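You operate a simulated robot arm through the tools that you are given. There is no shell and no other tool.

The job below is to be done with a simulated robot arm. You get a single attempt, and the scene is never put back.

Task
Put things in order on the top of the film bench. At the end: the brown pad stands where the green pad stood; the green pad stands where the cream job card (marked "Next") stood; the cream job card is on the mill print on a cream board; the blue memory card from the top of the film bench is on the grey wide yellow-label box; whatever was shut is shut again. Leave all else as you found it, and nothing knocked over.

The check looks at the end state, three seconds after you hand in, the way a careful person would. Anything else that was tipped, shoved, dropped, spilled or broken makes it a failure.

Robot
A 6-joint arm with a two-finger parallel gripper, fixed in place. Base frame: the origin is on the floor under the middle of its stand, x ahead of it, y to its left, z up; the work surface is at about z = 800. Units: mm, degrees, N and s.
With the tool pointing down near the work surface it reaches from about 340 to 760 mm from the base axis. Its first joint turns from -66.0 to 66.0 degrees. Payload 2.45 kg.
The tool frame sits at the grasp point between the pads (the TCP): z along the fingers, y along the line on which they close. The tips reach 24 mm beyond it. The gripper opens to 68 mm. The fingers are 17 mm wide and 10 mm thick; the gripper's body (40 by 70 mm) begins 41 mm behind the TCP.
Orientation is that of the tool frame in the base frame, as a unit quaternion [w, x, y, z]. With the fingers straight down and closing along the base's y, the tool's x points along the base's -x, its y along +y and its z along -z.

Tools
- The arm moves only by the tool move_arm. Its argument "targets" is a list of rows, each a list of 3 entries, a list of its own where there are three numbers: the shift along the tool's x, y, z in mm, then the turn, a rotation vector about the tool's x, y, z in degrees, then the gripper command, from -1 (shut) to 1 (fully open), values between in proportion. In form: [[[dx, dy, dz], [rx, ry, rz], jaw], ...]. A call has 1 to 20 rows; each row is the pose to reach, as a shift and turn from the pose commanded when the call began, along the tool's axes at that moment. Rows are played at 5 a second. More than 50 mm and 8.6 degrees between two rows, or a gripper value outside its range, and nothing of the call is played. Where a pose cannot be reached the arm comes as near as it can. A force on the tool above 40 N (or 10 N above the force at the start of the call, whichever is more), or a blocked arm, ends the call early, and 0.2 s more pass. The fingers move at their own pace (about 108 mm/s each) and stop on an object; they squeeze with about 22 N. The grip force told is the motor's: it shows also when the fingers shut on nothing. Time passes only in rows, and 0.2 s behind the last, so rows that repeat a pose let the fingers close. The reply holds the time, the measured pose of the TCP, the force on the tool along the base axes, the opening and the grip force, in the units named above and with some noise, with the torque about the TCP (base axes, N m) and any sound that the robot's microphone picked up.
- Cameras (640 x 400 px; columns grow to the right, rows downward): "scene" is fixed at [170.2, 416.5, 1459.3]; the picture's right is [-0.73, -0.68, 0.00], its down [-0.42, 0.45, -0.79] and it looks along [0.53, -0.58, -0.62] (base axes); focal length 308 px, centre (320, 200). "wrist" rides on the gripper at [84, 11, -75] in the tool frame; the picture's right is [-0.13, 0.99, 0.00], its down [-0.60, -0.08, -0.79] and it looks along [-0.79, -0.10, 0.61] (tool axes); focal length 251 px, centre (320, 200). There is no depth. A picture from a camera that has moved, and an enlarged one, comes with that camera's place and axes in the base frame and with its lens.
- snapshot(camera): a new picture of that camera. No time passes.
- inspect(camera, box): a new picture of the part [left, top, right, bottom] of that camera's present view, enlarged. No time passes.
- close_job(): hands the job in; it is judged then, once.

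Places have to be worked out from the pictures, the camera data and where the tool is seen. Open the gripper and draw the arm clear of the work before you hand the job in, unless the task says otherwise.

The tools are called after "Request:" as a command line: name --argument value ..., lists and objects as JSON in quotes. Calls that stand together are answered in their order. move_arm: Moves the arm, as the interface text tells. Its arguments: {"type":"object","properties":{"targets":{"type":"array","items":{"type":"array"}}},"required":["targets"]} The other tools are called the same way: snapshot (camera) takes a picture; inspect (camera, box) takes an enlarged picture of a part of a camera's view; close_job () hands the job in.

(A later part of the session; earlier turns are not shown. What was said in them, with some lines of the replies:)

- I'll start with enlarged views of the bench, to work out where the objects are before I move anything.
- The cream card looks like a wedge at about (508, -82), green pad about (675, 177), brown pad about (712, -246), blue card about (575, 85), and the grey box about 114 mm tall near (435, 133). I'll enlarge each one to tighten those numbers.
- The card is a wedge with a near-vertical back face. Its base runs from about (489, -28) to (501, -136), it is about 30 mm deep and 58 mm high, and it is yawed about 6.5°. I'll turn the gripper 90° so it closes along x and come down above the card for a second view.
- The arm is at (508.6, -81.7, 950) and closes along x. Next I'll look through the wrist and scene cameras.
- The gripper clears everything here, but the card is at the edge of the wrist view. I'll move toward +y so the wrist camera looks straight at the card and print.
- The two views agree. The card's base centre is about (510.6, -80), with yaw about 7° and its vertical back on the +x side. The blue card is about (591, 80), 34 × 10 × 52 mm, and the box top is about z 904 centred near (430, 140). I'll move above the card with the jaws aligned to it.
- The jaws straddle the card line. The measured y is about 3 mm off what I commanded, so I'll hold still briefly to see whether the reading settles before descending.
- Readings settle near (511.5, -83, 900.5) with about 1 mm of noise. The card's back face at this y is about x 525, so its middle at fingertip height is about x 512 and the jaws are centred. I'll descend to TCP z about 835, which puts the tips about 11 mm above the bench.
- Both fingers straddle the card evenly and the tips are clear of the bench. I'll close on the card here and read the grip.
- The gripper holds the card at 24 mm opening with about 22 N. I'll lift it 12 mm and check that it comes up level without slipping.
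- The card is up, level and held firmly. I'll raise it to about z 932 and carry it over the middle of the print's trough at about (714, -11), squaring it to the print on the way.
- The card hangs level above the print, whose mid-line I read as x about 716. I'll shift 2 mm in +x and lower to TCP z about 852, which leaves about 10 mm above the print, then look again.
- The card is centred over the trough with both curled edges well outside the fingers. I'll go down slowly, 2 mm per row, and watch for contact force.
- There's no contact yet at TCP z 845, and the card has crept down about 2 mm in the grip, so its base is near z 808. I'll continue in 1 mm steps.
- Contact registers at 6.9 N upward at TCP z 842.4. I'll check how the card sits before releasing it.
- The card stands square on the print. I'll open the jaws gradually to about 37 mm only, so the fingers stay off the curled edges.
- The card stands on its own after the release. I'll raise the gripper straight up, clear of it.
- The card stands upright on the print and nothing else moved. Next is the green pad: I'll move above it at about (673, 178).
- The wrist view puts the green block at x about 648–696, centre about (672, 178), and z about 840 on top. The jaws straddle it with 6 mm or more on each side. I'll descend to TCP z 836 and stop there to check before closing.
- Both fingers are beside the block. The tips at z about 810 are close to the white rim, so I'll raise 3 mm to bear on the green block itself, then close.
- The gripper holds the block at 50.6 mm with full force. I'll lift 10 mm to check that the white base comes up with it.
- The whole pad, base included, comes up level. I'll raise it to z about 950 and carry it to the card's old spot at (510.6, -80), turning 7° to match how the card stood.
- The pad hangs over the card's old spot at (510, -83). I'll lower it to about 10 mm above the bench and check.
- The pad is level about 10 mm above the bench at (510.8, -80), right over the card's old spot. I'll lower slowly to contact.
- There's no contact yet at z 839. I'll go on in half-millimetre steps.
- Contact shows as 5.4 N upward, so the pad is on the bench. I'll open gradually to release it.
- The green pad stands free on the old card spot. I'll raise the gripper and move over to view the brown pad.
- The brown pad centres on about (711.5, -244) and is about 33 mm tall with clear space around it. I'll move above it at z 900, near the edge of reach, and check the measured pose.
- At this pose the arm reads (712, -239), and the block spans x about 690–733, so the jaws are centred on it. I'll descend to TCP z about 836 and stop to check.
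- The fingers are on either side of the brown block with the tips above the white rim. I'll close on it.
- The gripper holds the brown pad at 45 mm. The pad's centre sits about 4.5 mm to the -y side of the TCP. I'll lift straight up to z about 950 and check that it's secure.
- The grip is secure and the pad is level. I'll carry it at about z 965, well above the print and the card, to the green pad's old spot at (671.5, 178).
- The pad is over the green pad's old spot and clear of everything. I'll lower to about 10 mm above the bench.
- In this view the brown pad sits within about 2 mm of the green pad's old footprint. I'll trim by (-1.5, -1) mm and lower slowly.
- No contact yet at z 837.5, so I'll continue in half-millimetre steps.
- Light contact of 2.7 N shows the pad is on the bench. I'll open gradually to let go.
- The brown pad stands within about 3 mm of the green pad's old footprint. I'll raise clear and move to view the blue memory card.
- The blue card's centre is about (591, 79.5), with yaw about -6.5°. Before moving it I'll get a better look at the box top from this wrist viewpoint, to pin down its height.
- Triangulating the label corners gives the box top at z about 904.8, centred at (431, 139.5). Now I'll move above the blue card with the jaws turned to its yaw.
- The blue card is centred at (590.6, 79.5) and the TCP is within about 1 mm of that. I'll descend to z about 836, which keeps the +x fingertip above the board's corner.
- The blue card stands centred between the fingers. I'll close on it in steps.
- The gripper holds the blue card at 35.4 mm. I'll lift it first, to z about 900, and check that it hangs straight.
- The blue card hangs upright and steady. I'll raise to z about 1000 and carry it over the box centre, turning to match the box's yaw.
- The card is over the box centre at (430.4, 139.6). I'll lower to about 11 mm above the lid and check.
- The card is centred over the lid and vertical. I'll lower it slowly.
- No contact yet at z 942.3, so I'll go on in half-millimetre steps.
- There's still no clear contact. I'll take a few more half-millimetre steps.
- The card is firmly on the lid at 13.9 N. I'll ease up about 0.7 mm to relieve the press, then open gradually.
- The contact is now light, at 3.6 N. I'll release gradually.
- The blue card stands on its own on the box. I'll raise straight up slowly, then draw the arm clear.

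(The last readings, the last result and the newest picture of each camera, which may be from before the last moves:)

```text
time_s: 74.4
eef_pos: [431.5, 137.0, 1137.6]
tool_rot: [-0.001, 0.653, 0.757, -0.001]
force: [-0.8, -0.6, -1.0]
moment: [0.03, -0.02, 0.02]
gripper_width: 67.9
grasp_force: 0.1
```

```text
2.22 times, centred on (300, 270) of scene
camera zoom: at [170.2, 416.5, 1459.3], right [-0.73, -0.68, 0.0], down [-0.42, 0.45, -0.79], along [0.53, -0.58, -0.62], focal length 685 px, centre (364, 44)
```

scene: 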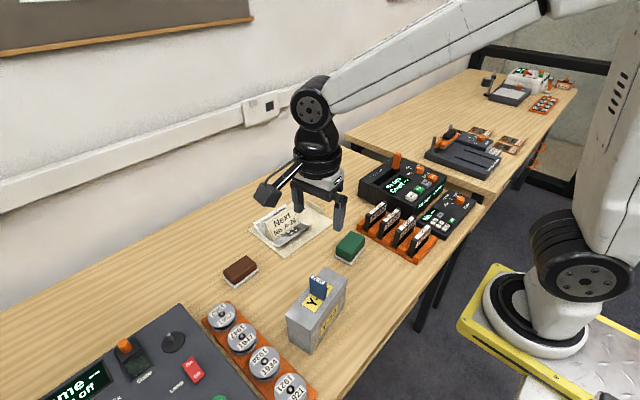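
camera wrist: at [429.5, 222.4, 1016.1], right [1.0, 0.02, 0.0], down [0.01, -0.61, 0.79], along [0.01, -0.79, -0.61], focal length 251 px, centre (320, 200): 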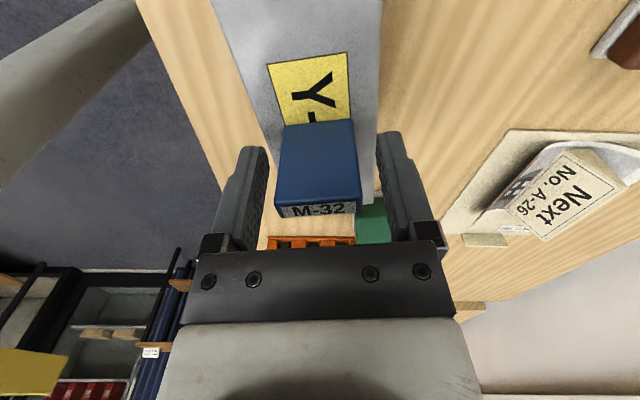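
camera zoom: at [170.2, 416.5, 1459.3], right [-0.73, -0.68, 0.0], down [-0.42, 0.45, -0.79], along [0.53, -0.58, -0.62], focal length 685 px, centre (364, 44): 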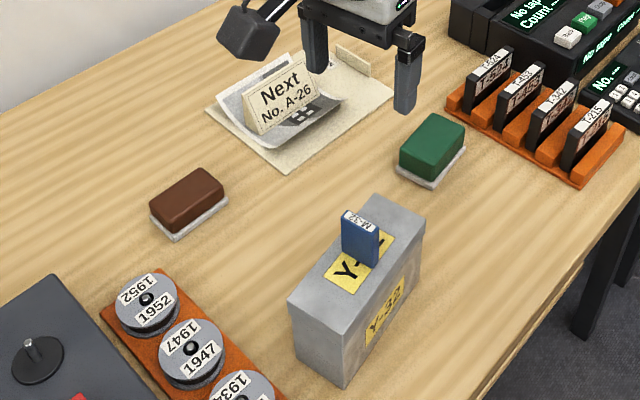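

All four items look placed. I'll back the arm away toward its start position and then check every placement closely.

Request:
move_arm --targets '[[[-27, -5.2, 0], [0, 0, 0], 1], [[-54, -10.5, 0], [0, 0, 0], 1], [[-81, -15.8, 0], [0, 0, 0], 1], [[-108, -21, 0], [0, 0, 0], 1], [[-136, -26.2, 0], [0, 0, 0], 1], [[-163, -31.5, 0], [0, 0, 0], 1], [[-163, -31.5, 0], [0, 0, 0], 1], [[-163, -31.5, 0], [0, 0, 0], 1]]'

Request:
inspect --camera "scene" --box '[245, 190, 340, 260]'

Request:
inspect --camera "scene" --box '[270, 260, 360, 360]'

Request:
inspect --camera "scene" --box '[210, 240, 270, 300]'

Request:
inspect --camera "scene" --box '[325, 215, 375, 275]'

Request:
snapshot --camera "scene"

```text
time_s: 76.2
eef_pos: [425.8, -28.6, 1137.4]
tool_rot: [0.0, 0.653, 0.757, 0.0]
force: [-0.3, 0.0, -0.4]
moment: [0.01, 0.03, 0.0]
gripper_width: 68.0
grasp_force: 0.0
```

```text
5.71 times, centred on (292, 225) of scene
camera zoom: at [170.2, 416.5, 1459.3], right [-0.73, -0.68, 0.0], down [-0.42, 0.45, -0.79], along [0.53, -0.58, -0.62], focal length 1760 px, centre (477, 57)
```

zoom: 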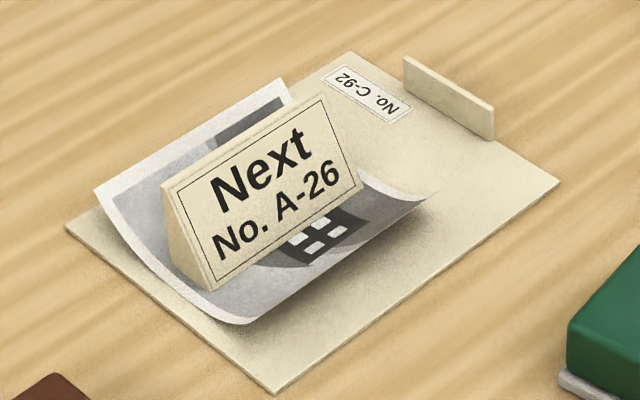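

```text
4.00 times, centred on (315, 310) of scene
camera zoom: at [170.2, 416.5, 1459.3], right [-0.73, -0.68, 0.0], down [-0.42, 0.45, -0.79], along [0.53, -0.58, -0.62], focal length 1232 px, centre (340, -240)
```

zoom: 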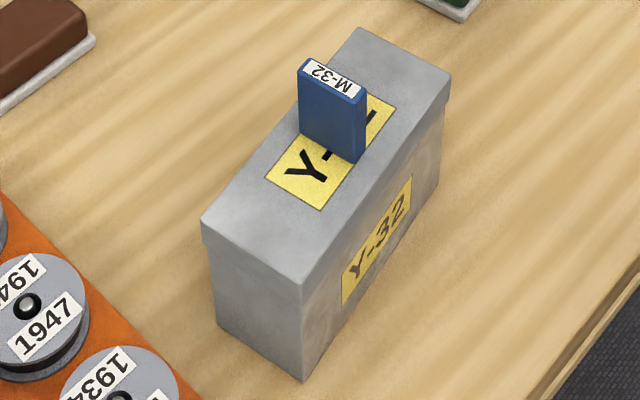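

```text
6.67 times, centred on (240, 270) of scene
camera zoom: at [170.2, 416.5, 1459.3], right [-0.73, -0.68, 0.0], down [-0.42, 0.45, -0.79], along [0.53, -0.58, -0.62], focal length 2054 px, centre (853, -267)
```

zoom: 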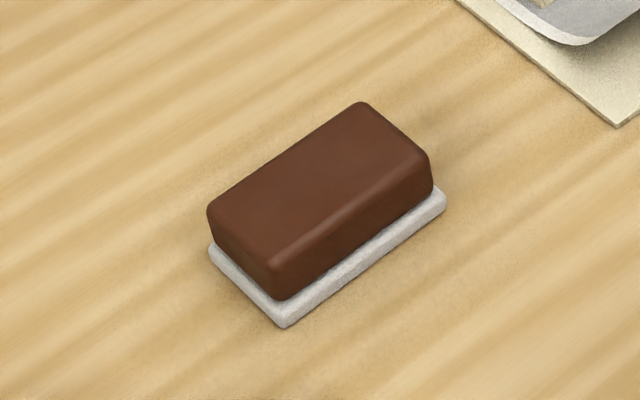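

```text
6.67 times, centred on (350, 245) of scene
camera zoom: at [170.2, 416.5, 1459.3], right [-0.73, -0.68, 0.0], down [-0.42, 0.45, -0.79], along [0.53, -0.58, -0.62], focal length 2054 px, centre (120, -100)
```

zoom: 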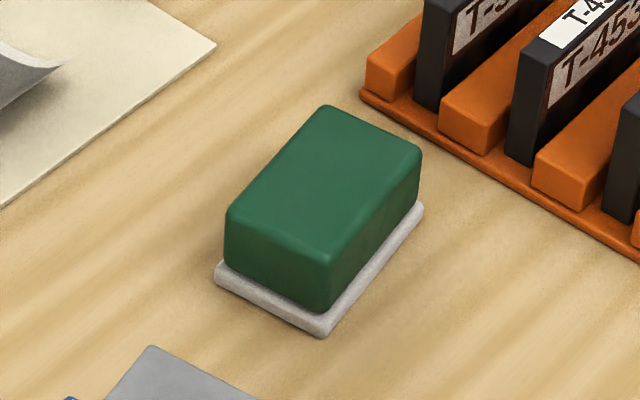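

```text
taken
```

scene: 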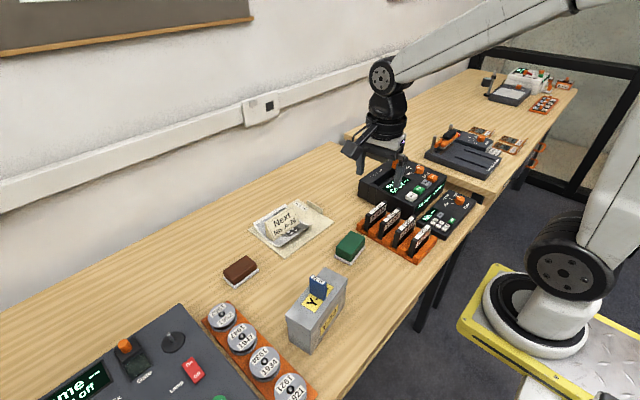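

Close views confirm the end state:
- **Job card:** upright on the print, and the print and board are where they were.
- **Blue card:** standing on the box, which hasn't moved and is still shut.
- **Brown pad:** within about 3 mm of the green pad's old spot.
- **Green pad:** within about 2 mm of the card's old spot.

Nothing else has moved, the gripper is open and the arm is clear, so I'm handing the job in.

Request:
close_job

```text
The job is handed in.
```

The bench is in order and the job is handed in. The last pictures before hand-in showed everything in place:

- **Cream job card:** it stands upright on the mill print, and the print and its board have not moved.
- **Green pad:** it stands where the job card stood, within about 2 mm, and I turned it about 7° to match how the card stood.
- **Brown pad:** it stands where the green pad stood, within about 3 mm.
- **Blue memory card:** it stands upright on the grey yellow-label box (Y-32).

I never opened anything, so the box is still shut. Nothing else looked moved or knocked over. The gripper is open and the arm is drawn clear of the work.
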